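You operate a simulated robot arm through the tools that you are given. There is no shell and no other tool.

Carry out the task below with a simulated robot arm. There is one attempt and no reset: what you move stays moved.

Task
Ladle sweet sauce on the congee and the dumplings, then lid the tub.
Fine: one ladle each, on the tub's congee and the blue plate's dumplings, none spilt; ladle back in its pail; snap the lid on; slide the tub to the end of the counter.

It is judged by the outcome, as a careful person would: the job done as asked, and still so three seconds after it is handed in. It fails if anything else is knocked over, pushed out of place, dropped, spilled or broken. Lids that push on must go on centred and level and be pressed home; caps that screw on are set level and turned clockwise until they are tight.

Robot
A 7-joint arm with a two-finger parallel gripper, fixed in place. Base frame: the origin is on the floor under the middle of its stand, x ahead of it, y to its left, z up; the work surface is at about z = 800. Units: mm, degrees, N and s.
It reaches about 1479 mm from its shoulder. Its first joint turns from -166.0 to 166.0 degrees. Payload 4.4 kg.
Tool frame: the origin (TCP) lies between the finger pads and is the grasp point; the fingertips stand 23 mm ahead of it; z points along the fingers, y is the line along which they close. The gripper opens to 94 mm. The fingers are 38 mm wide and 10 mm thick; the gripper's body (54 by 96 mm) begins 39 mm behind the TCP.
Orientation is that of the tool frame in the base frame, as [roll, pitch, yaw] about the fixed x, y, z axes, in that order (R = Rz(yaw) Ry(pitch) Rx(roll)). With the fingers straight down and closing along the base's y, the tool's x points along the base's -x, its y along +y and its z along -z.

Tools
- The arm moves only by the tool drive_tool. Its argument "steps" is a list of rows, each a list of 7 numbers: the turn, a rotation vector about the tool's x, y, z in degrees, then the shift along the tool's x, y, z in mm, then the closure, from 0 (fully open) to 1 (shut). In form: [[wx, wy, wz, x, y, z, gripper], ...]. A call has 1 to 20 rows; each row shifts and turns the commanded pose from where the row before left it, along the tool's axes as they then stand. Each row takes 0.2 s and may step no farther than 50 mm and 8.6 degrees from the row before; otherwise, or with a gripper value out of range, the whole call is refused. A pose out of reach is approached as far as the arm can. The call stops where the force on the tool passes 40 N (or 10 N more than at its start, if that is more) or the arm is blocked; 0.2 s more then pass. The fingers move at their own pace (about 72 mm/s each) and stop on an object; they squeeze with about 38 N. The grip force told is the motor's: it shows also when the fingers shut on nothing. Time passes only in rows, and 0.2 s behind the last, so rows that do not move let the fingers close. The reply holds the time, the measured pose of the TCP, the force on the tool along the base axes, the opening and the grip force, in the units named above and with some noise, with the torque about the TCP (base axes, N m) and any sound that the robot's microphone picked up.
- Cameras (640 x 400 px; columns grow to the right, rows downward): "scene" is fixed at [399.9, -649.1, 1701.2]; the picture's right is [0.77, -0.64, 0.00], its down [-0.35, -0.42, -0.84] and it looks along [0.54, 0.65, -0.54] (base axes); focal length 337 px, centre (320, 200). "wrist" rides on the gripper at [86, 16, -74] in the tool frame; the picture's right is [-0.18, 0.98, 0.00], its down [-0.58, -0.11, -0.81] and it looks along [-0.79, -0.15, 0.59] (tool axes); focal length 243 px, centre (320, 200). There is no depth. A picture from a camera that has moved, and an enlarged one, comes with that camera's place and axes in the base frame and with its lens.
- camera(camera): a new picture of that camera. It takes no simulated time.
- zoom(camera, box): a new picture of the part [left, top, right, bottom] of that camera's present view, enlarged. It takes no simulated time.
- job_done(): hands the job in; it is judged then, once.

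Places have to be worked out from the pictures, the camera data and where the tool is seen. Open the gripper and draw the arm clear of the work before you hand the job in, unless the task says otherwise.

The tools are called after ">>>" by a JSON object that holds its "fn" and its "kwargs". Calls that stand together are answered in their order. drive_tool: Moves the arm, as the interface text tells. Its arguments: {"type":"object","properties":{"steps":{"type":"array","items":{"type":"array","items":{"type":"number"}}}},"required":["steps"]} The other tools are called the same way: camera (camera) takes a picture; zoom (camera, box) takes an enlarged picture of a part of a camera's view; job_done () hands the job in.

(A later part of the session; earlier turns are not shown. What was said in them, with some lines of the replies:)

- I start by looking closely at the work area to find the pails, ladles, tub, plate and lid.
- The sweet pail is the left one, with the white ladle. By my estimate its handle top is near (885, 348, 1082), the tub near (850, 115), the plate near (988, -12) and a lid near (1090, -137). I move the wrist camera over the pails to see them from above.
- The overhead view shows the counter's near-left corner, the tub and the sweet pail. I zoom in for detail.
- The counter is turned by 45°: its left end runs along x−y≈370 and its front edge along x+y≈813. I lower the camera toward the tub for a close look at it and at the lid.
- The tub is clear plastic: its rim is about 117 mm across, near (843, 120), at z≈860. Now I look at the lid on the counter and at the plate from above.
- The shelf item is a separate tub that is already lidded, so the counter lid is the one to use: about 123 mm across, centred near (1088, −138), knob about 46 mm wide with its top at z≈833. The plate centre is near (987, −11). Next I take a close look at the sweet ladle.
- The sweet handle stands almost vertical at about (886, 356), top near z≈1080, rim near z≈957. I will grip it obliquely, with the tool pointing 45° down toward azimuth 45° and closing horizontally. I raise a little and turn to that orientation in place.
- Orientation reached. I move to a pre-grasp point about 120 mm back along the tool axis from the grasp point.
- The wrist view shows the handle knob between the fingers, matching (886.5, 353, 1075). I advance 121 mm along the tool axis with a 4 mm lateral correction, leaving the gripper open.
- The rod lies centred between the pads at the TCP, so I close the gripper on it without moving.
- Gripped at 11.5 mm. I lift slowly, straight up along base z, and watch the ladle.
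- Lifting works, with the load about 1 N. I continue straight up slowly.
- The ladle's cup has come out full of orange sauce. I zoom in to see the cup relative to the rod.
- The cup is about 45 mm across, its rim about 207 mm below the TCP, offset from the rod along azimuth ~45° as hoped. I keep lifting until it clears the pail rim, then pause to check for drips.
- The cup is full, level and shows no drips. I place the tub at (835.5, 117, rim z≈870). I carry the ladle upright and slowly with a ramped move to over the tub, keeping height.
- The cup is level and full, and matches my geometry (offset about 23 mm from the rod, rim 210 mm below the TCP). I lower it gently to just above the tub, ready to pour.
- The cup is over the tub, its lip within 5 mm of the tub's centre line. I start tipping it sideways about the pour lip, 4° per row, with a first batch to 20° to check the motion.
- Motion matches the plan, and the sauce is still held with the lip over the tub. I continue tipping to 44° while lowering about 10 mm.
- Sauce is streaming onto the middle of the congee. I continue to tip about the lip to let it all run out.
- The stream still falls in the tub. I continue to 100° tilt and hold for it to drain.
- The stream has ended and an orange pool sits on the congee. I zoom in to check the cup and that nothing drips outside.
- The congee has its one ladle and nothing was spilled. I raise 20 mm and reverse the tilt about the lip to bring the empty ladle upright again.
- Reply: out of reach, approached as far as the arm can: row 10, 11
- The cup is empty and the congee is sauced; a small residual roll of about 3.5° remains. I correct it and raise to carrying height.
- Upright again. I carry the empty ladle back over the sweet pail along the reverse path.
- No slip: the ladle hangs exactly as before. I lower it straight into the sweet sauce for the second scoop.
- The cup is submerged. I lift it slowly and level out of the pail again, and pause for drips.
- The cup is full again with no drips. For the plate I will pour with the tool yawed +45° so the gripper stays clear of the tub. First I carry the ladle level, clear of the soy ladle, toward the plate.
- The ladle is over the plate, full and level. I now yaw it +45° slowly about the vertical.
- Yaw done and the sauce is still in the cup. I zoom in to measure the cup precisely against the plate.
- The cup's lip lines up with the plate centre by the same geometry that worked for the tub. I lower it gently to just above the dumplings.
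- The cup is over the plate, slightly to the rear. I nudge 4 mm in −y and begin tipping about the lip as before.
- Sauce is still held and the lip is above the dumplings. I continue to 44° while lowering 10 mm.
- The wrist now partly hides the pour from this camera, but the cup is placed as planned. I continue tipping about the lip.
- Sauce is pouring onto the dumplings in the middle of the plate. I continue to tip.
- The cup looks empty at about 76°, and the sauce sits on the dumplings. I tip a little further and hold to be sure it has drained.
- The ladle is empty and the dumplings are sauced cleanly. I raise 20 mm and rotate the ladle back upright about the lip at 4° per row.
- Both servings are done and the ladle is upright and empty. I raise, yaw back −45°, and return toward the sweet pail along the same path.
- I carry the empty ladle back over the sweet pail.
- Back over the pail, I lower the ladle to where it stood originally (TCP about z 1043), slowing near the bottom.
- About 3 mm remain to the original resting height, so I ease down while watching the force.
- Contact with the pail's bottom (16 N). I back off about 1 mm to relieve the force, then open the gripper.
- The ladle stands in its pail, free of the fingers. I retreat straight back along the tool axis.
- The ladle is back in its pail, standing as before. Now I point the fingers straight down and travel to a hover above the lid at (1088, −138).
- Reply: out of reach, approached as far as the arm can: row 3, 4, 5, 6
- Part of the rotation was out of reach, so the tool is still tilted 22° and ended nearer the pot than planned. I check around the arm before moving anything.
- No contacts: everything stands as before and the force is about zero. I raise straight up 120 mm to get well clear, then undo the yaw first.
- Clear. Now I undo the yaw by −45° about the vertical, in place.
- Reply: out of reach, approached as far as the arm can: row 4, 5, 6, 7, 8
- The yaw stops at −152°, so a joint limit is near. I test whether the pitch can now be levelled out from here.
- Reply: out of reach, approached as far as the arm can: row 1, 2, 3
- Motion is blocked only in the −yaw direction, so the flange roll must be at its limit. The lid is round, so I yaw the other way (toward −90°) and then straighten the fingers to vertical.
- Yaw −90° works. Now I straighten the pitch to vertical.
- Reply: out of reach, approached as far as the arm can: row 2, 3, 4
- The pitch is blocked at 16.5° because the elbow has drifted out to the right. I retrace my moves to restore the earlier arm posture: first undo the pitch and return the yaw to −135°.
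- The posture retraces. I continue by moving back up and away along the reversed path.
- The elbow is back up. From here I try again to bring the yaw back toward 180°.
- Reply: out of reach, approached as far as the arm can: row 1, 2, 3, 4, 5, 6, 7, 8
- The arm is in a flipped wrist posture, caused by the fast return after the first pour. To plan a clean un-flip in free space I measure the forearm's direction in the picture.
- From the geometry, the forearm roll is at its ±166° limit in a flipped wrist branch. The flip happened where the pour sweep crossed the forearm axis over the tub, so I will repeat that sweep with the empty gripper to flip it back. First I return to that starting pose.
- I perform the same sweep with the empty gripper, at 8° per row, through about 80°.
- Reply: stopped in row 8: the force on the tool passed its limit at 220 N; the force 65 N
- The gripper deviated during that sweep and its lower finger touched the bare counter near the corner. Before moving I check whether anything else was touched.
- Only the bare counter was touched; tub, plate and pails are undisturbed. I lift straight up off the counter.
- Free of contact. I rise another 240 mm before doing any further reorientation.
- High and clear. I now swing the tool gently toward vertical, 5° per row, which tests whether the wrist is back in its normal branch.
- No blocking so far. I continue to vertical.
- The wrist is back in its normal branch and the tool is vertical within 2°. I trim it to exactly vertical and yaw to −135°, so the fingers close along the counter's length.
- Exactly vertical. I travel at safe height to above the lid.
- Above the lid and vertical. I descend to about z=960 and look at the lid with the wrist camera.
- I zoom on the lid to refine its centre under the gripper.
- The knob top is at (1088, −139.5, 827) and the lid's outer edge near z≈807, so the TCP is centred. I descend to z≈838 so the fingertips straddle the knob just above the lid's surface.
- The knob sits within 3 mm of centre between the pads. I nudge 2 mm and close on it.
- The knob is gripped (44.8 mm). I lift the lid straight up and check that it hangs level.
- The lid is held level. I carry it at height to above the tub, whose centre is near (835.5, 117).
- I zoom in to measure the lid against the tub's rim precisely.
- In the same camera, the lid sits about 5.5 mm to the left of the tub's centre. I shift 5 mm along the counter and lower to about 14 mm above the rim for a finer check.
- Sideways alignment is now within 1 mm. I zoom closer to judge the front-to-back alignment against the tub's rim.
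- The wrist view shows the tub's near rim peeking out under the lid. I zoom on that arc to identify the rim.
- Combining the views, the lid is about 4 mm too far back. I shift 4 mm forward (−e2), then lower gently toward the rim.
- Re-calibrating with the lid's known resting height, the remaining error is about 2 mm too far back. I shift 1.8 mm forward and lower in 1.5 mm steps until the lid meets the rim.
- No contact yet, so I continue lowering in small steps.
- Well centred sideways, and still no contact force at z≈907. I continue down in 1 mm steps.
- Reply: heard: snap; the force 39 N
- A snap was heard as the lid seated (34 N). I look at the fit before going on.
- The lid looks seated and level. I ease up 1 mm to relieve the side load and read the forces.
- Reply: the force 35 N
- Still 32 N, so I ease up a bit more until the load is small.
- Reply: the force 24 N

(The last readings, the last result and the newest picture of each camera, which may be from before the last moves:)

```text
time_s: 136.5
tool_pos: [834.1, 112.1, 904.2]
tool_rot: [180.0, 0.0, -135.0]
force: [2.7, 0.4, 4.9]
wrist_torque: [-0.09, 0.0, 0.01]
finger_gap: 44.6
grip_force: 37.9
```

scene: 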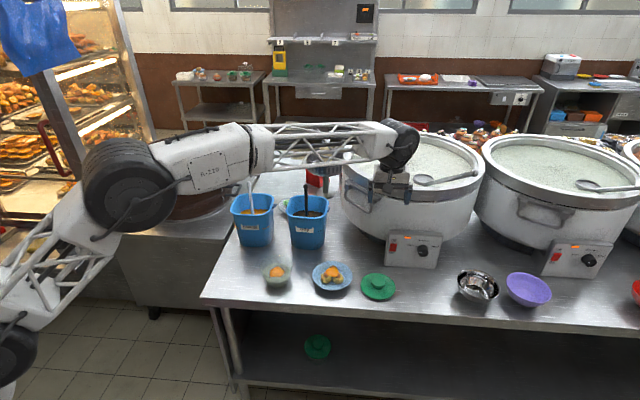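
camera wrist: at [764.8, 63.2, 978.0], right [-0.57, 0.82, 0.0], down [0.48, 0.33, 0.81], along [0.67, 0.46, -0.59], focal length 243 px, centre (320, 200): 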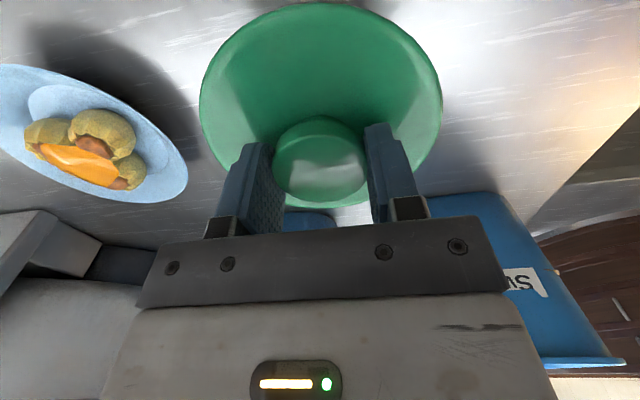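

Load relieved. I open the fingers, rise clear, and inspect the lidded tub.

>>> {"fn": "drive_tool", "kwargs": {"steps": [[0, 0, 0, 0, 0, 0, 0.6], [0, 0, 0, 0, 0, 0, 0.3], [0, 0, 0, 0, 0, 0, 0], [0, 0, 0, 0, 0, 0, 0], [0, 0, 0, 0, 0, -10, 0], [0, 0, 0, 0, 0, -30, 0], [0, 0, 0, 0, 0, -40, 0], [0, 0, 0, 0, 0, -40, 0], [0, 0, 0, 0, 0, 0, 0]]}}

>>> {"fn": "zoom", "kwargs": {"camera": "scene", "box": [258, 250, 306, 290]}}

>>> {"fn": "camera", "kwargs": {"camera": "wrist"}}

```text
time_s: 138.5
tool_pos: [834.8, 112.0, 1022.9]
tool_rot: [-179.9, 0.0, -135.0]
force: [-0.4, 0.2, 0.3]
wrist_torque: [0.0, 0.01, -0.01]
finger_gap: 94.0
grip_force: 0.0
```

```text
10.00 times, centred on (282, 270) of scene
camera zoom: at [399.9, -649.1, 1701.2], right [0.77, -0.64, 0.0], down [-0.35, -0.42, -0.84], along [0.54, 0.65, -0.54], focal length 3374 px, centre (700, -500)
```

zoom: 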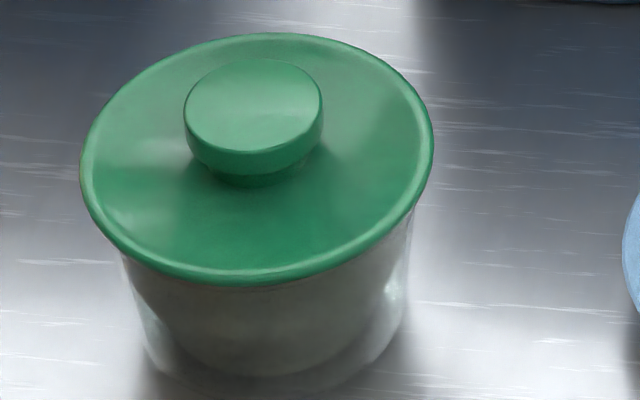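

```text
taken
camera wrist: at [762.4, 62.4, 1099.2], right [-0.57, 0.82, 0.0], down [0.49, 0.33, 0.81], along [0.67, 0.46, -0.59], focal length 243 px, centre (320, 200)
```

wrist: 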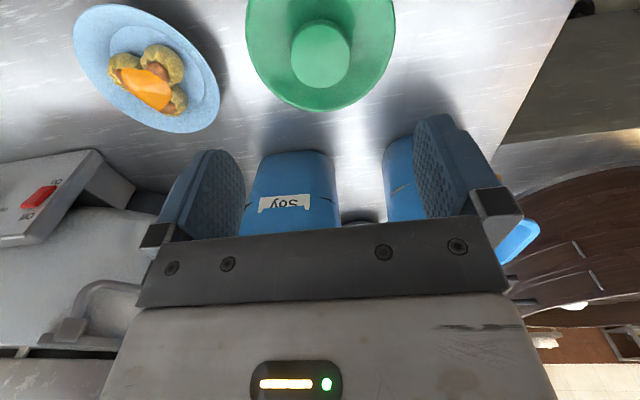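

The lid sits centred and level, and it snapped. To be sure it is pressed home, I close the fingers and press gently on the knob's centre.

>>> {"fn": "drive_tool", "kwargs": {"steps": [[0, 0, 0, 0, 0, 0, 1], [0, 0, 0, 0, 0, 0, 1], [0, 0, 0, 0, 0, 0, 1], [0, 0, 0, 0, 0, 0, 1], [0, 0, 0, 0, 0, 40, 1], [0, 0, 0, 0, 0, 35, 1], [0, 0, 0, 0, 0, 20, 1], [0, 0, 0, 0, 0, 0, 1]]}}

>>> {"fn": "drive_tool", "kwargs": {"steps": [[0, 0, 0, 0, 0, 3, 1], [0, 0, 0, 0, 0, 3, 1], [0, 0, 0, 0, 0, 2, 1], [0, 0, 0, 0, 0, 2, 1], [0, 0, 0, 0, 0, 1, 1], [0, 0, 0, 0, 0, 1, 1], [0, 0, 0, 0, 0, 0, 1]]}}

```text
time_s: 140.3
tool_pos: [835.5, 113.0, 928.3]
tool_rot: [-179.9, 0.1, -135.1]
force: [-0.6, 0.6, -0.7]
wrist_torque: [-0.02, -0.01, 0.02]
finger_gap: 0.0
grip_force: 38.3
```

```text
time_s: 141.8
tool_pos: [838.0, 112.7, 921.7]
tool_rot: [-179.6, 0.3, -135.0]
force: [-2.4, -0.7, 9.3]
wrist_torque: [-0.09, 0.14, -0.02]
finger_gap: 0.0
grip_force: 37.7
stopped in row 7: the force on the tool passed its limit at 42 N (the readings are from after the stop); the commanded pose is now the measured one
```

I pressed to 42 N and nothing moved further, so the lid is home. I rise, open, and check the picture.

>>> {"fn": "drive_tool", "kwargs": {"steps": [[0, 0, 0, 0, 0, -10, 1], [0, 0, 0, 0, 0, -30, 1], [0, 0, 0, 0, 0, -30, 0.5], [0, 0, 0, 0, 0, 0, 0], [0, 0, 0, 0, 0, 0, 0], [0, 0, 0, 0, 0, 0, 0]]}}

>>> {"fn": "zoom", "kwargs": {"camera": "scene", "box": [250, 240, 310, 290]}}

>>> {"fn": "zoom", "kwargs": {"camera": "wrist", "box": [220, 0, 420, 125]}}

>>> {"fn": "zoom", "kwargs": {"camera": "scene", "box": [180, 180, 340, 320]}}

```text
time_s: 143.2
tool_pos: [836.7, 111.2, 992.4]
tool_rot: [-179.8, 0.2, -135.0]
force: [-0.1, -0.6, -0.1]
wrist_torque: [0.0, 0.0, 0.01]
finger_gap: 94.2
grip_force: 0.1
```

```text
8.00 times, centred on (280, 265) of scene
camera zoom: at [399.9, -649.1, 1701.2], right [0.77, -0.64, 0.0], down [-0.35, -0.42, -0.84], along [0.54, 0.65, -0.54], focal length 2699 px, centre (640, -320)
```

zoom: 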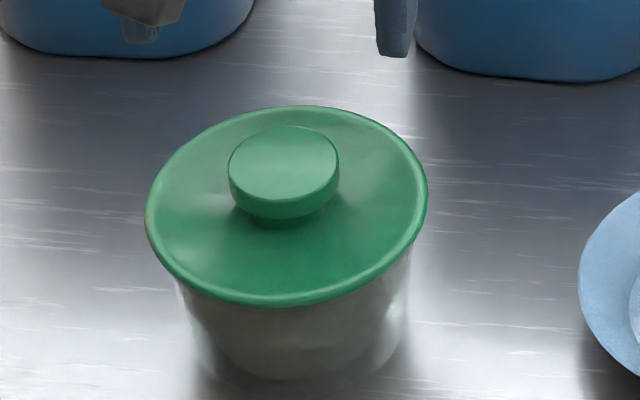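

```text
3.20 times, centred on (320, 62) of wrist
camera zoom: at [763.8, 62.2, 1066.2], right [-0.57, 0.82, 0.0], down [0.48, 0.33, 0.81], along [0.67, 0.46, -0.59], focal length 776 px, centre (320, 640)
```

zoom: 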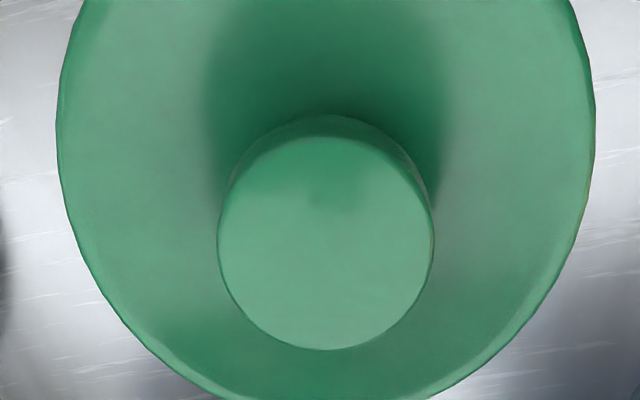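

```text
2.86 times, centred on (260, 250) of scene
camera zoom: at [399.9, -649.1, 1701.2], right [0.77, -0.64, 0.0], down [-0.35, -0.42, -0.84], along [0.54, 0.65, -0.54], focal length 964 px, centre (491, 57)
```

zoom: 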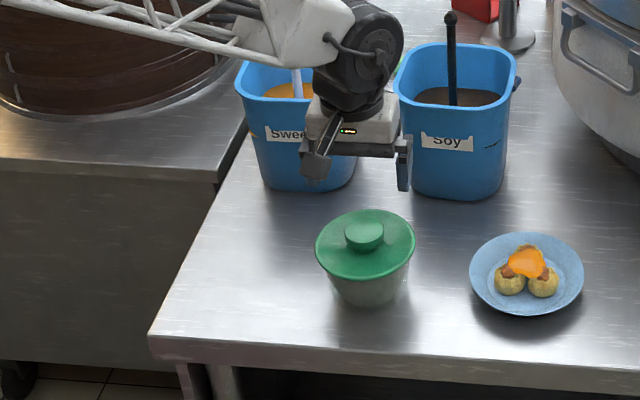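

The lid is seated level and the tub is where it was. I shift 2 mm to centre on the knob and descend to re-grip it.

>>> {"fn": "drive_tool", "kwargs": {"steps": [[0, 0, 0, 0, 2.3, 20, 0], [0, 0, 0, 0, 0, 30, 0], [0, 0, 0, 0, 0, 20, 0], [0, 0, 0, 0, 0, 10, 0], [0, 0, 0, 0, 0, 5, 0], [0, 0, 0, 0, 0, 0, 0]]}}

>>> {"fn": "drive_tool", "kwargs": {"steps": [[0, 0, 0, 0, 0, 0, 0.3], [0, 0, 0, 0, 0, 0, 0.5], [0, 0, 0, 0, 0, 0, 1], [0, 0, 0, 0, 0, 0, 1], [0, 0, 0, 0, 0, 0, 1], [0, 0, 0, 0, 0, 0, 1]]}}

```text
time_s: 144.6
tool_pos: [836.5, 115.0, 904.9]
tool_rot: [-179.9, 0.2, -135.0]
force: [-0.8, 0.9, 0.4]
wrist_torque: [0.01, 0.03, -0.03]
finger_gap: 93.9
grip_force: 0.0
```

```text
time_s: 146.0
tool_pos: [835.8, 115.0, 906.0]
tool_rot: [-179.8, 0.2, -135.0]
force: [2.0, -1.5, 2.8]
wrist_torque: [0.0, -0.01, -0.01]
finger_gap: 44.6
grip_force: 37.9
```

Gripped. I start sliding the tub along the counter toward its left end, slowly, watching the forces.

>>> {"fn": "drive_tool", "kwargs": {"steps": [[0, 0, 0, 0, 3, 0, 1], [0, 0, 0, 0, 6, 0, 1], [0, 0, 0, 0, 8, 0, 1], [0, 0, 0, 0, 8, 0, 1], [0, 0, 0, 0, 5, 0, 1], [0, 0, 0, 0, 0, 0, 1]]}}

>>> {"fn": "zoom", "kwargs": {"camera": "scene", "box": [180, 180, 340, 320]}}

```text
time_s: 147.4
tool_pos: [814.9, 135.6, 904.9]
tool_rot: [-179.9, 0.2, -135.0]
force: [4.3, -0.6, 5.4]
wrist_torque: [0.07, 0.05, -0.02]
finger_gap: 44.8
grip_force: 38.0
```

```text
2.86 times, centred on (260, 250) of scene
camera zoom: at [399.9, -649.1, 1701.2], right [0.77, -0.64, 0.0], down [-0.35, -0.42, -0.84], along [0.54, 0.65, -0.54], focal length 964 px, centre (491, 57)
```

zoom: 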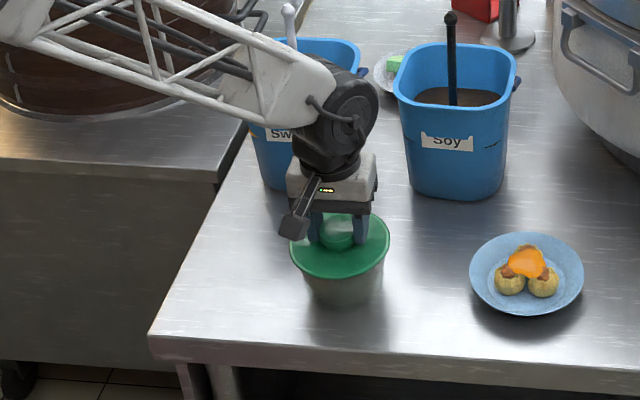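

The tub slides smoothly and level with small forces. I continue the slide another 95 mm.

>>> {"fn": "drive_tool", "kwargs": {"steps": [[0, 0, 0, 0, 4, 0, 1], [0, 0, 0, 0, 8, 0, 1], [0, 0, 0, 0, 10, 0, 1], [0, 0, 0, 0, 10, 0, 1], [0, 0, 0, 0, 10, 0, 1], [0, 0, 0, 0, 10, 0, 1], [0, 0, 0, 0, 10, 0, 1], [0, 0, 0, 0, 10, 0, 1], [0, 0, 0, 0, 10, 0, 1], [0, 0, 0, 0, 8, 0, 1], [0, 0, 0, 0, 5, 0, 1], [0, 0, 0, 0, 0, 0, 1]]}}

>>> {"fn": "zoom", "kwargs": {"camera": "scene", "box": [180, 180, 340, 320]}}

>>> {"fn": "camera", "kwargs": {"camera": "wrist"}}

```text
time_s: 150.0
tool_pos: [747.9, 203.2, 905.2]
tool_rot: [-179.8, 0.2, -134.9]
force: [0.1, 0.1, -2.7]
wrist_torque: [0.02, 0.0, -0.01]
finger_gap: 45.0
grip_force: 37.9
```

```text
2.86 times, centred on (260, 250) of scene
camera zoom: at [399.9, -649.1, 1701.2], right [0.77, -0.64, 0.0], down [-0.35, -0.42, -0.84], along [0.54, 0.65, -0.54], focal length 964 px, centre (491, 57)
```

zoom: 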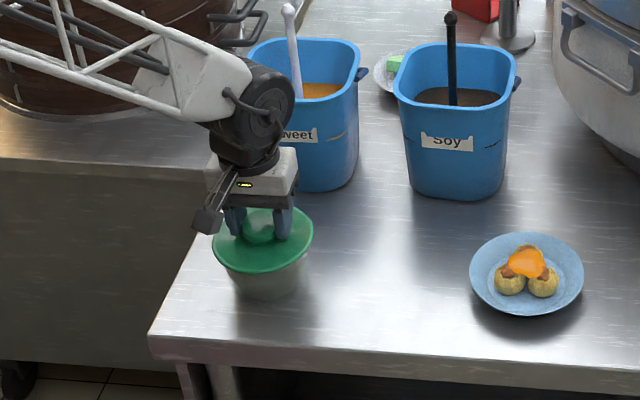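

```text
taken
camera wrist: at [674.1, 153.3, 980.1], right [-0.57, 0.82, 0.0], down [0.48, 0.33, 0.81], along [0.67, 0.46, -0.59], focal length 243 px, centre (320, 200)
```

wrist: 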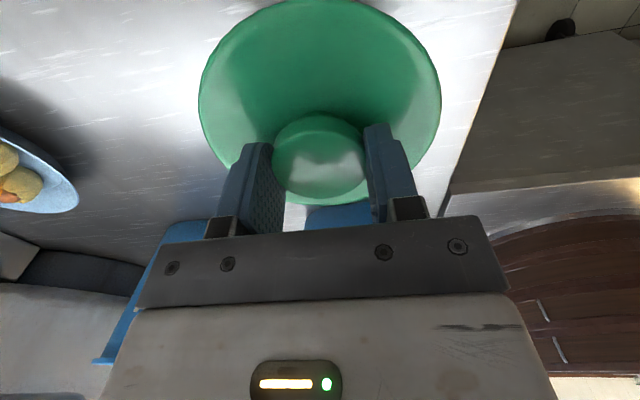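

The wrist view puts the counter's end edge at x−y≈370 (e1≈262); the lid's edge is still about 62 mm from it. I slide 40 mm more, leaving about 22 mm of margin.

>>> {"fn": "drive_tool", "kwargs": {"steps": [[0, 0, 0, 0, 4, 0.3, 1], [0, 0, 0, 0, 8, 0, 1], [0, 0, 0, 0, 10, 0, 1], [0, 0, 0, 0, 8, 0, 1], [0, 0, 0, 0, 6, 0, 1], [0, 0, 0, 0, 4, 0, 1], [0, 0, 0, 0, 0, 0, 1]]}}

>>> {"fn": "zoom", "kwargs": {"camera": "scene", "box": [180, 200, 300, 310]}}

>>> {"fn": "camera", "kwargs": {"camera": "wrist"}}

```text
time_s: 151.6
tool_pos: [720.3, 231.5, 904.9]
tool_rot: [-179.7, 0.3, -135.0]
force: [4.7, -1.7, 11.8]
wrist_torque: [0.02, -0.05, 0.01]
finger_gap: 45.0
grip_force: 38.2
```

```text
3.64 times, centred on (240, 255) of scene
camera zoom: at [399.9, -649.1, 1701.2], right [0.77, -0.64, 0.0], down [-0.35, -0.42, -0.84], along [0.54, 0.65, -0.54], focal length 1227 px, centre (611, 0)
```

zoom: 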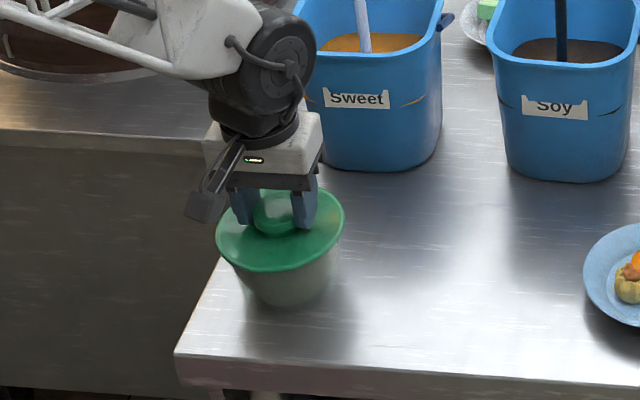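

```text
taken
camera wrist: at [646.1, 181.8, 979.4], right [-0.57, 0.82, 0.0], down [0.48, 0.33, 0.81], along [0.67, 0.46, -0.59], focal length 243 px, centre (320, 200)
```

wrist: 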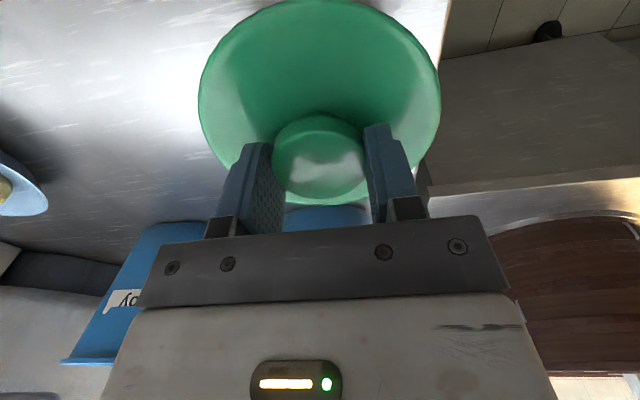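

The tub is at the end of the counter, fully on it. I relieve the slight down-force, open the fingers and rise straight up.

>>> {"fn": "drive_tool", "kwargs": {"steps": [[0, 0, 0, 0, 0, -0.5, 1], [0, 0, 0, 0, 0, 0, 1]]}}

>>> {"fn": "drive_tool", "kwargs": {"steps": [[0, 0, 0, 0, 0, 0, 0.6], [0, 0, 0, 0, 0, 0, 0.3], [0, 0, 0, 0, 0, 0, 0], [0, 0, 0, 0, 0, 0, 0], [0, 0, 0, 0, 0, 0, 0], [0, 0, 0, 0, 0, -8, 0], [0, 0, 0, 0, 0, -20, 0], [0, 0, 0, 0, 0, -35, 0], [0, 0, 0, 0, 0, -40, 0], [0, 0, 0, 0, 0, -45, 0], [0, 0, 0, 0, 0, -45, 0], [0, 0, 0, 0, 0, -45, 0], [0, 0, 0, 0, 0, -45, 0], [0, 0, 0, 0, 0, 0, 0]]}}

>>> {"fn": "camera", "kwargs": {"camera": "scene"}}

>>> {"fn": "zoom", "kwargs": {"camera": "scene", "box": [180, 180, 340, 320]}}

>>> {"fn": "camera", "kwargs": {"camera": "wrist"}}

```text
time_s: 152.2
tool_pos: [718.9, 230.3, 904.8]
tool_rot: [-179.9, 0.3, -135.0]
force: [0.2, 4.5, 7.2]
wrist_torque: [0.05, -0.08, 0.01]
finger_gap: 44.4
grip_force: 38.0
```

```text
time_s: 155.2
tool_pos: [717.0, 232.0, 1187.3]
tool_rot: [-179.7, 0.2, -135.0]
force: [-0.7, -1.0, 0.5]
wrist_torque: [0.0, 0.01, 0.0]
finger_gap: 93.8
grip_force: 0.1
```

```text
taken
```

scene: 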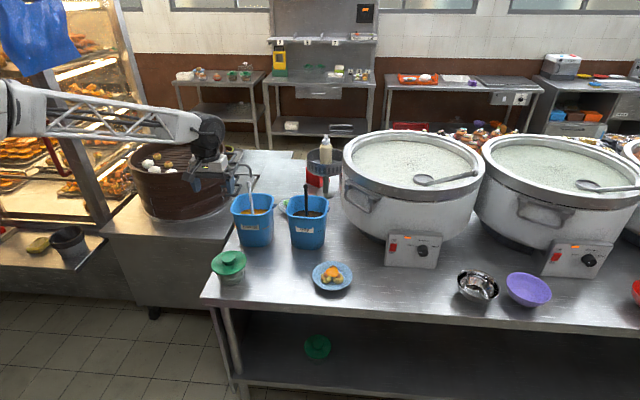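

```text
2.86 times, centred on (260, 250) of scene
camera zoom: at [399.9, -649.1, 1701.2], right [0.77, -0.64, 0.0], down [-0.35, -0.42, -0.84], along [0.54, 0.65, -0.54], focal length 964 px, centre (491, 57)
```

zoom: 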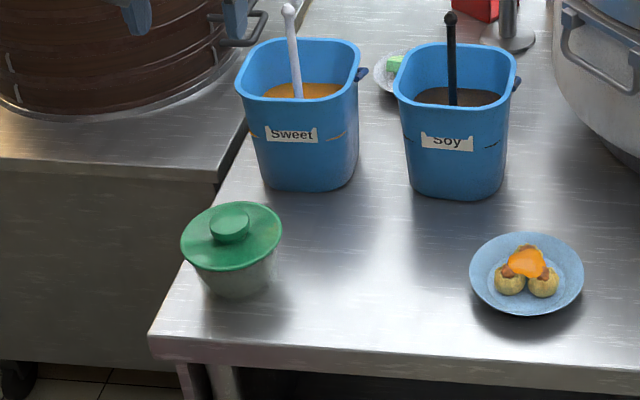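

```text
taken
camera wrist: at [644.3, 182.4, 1261.9], right [-0.57, 0.82, 0.0], down [0.48, 0.33, 0.81], along [0.67, 0.46, -0.59], focal length 243 px, centre (320, 200)
```

wrist: 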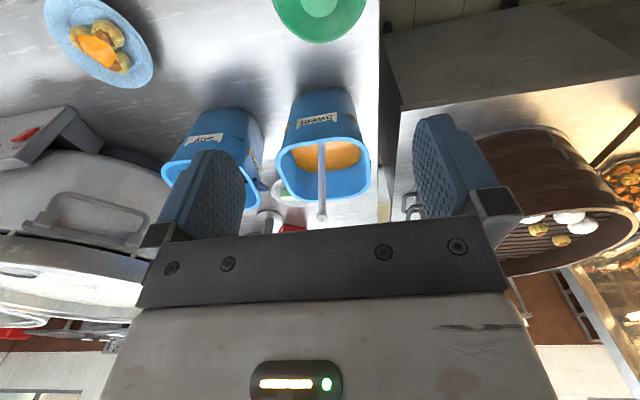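

Everything is in place: the tub is lidded and stands at the counter's end, the dumplings are sauced, and the ladle is in its pail with no spills visible. I draw the arm up and clear.

>>> {"fn": "drive_tool", "kwargs": {"steps": [[0, 0, 0, 0, 0, -40, 0], [0, 0, 0, 0, 0, -45, 0], [0, 0, 0, 0, 0, -45, 0], [0, 0, 0, 0, 0, -45, 0], [0, 0, 0, 0, 0, -35, 0], [0, 0, 0, 20, -20, 0, 0], [0, 0, 0, 30, -30, 0, 0], [0, 0, 0, 30, -30, 0, 0], [0, 0, 0, 30, -30, 0, 0], [0, 0, 0, 0, 0, 0, 0], [0, 0, 0, 0, 0, 0, 0]]}}

>>> {"fn": "camera", "kwargs": {"camera": "scene"}}

>>> {"fn": "zoom", "kwargs": {"camera": "scene", "box": [190, 170, 400, 320]}}

>>> {"fn": "zoom", "kwargs": {"camera": "scene", "box": [200, 235, 270, 295]}}

```text
time_s: 157.6
tool_pos: [715.6, 76.4, 1397.4]
tool_rot: [-179.9, 0.2, -135.0]
force: [-0.1, 0.7, 0.4]
wrist_torque: [-0.01, -0.02, -0.02]
finger_gap: 94.3
grip_force: 0.0
```

```text
taken
```

scene: 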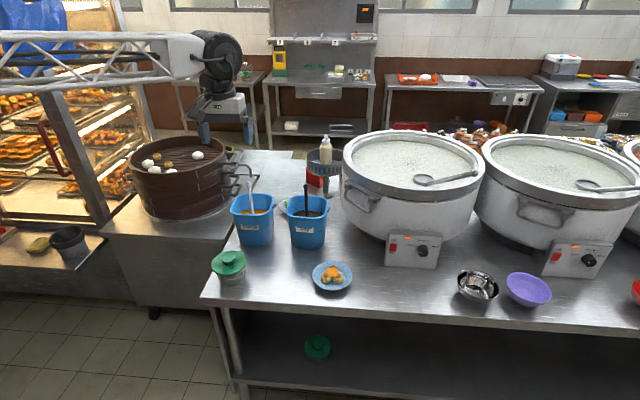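

```text
2.67 times, centred on (295, 245) of scene
camera zoom: at [399.9, -649.1, 1701.2], right [0.77, -0.64, 0.0], down [-0.35, -0.42, -0.84], along [0.54, 0.65, -0.54], focal length 900 px, centre (387, 80)
```

zoom: 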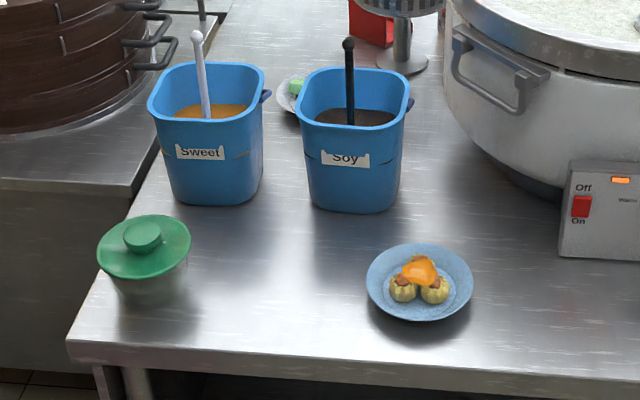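

```text
6.67 times, centred on (235, 265) of scene
camera zoom: at [399.9, -649.1, 1701.2], right [0.77, -0.64, 0.0], down [-0.35, -0.42, -0.84], along [0.54, 0.65, -0.54], focal length 2250 px, centre (887, -233)
```

zoom: 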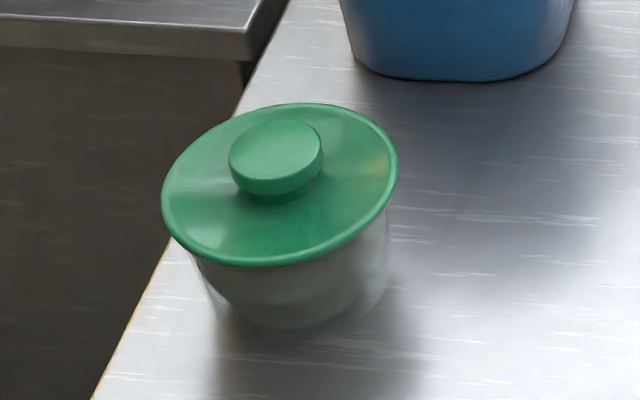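

The final view shows all parts as wanted:
- The lid is level and snapped on, and the tub stands fully on the counter at its end.
- The congee and the dumplings each have one ladle of sweet sauce, with no spills visible.
- The ladle is upright in the sweet pail, and the arm is clear with the gripper open.

I hand the job in.

>>> {"fn": "job_done", "kwargs": {}}

```text
The job is handed in.
```

I finished the job and handed it in; I haven't seen the judge's result.

- **Sauce:** the tub's congee and the blue plate's dumplings each got one full ladle of sweet sauce. I saw no spills in the pictures.
- **Ladle:** it is back in the sweet pail, standing upright as before.
- **Lid:** it snapped on with an audible click. I then pressed it to about 42 N and it moved no further. It looks centred and level.
- **Tub:** I slid it to the left end of the counter. The lid's edge is about 22 mm from the counter's end, and the tub is fully on the counter.

**One mishap:** partway through, while I was freeing a wrist position, the empty gripper bumped the bare counter near its front-left corner. The force briefly reached 220 N. No objects were touched, and I saw no mark or damage on the counter or the gripper. I lifted off and carried on.

The gripper is open and the arm is clear of the work.
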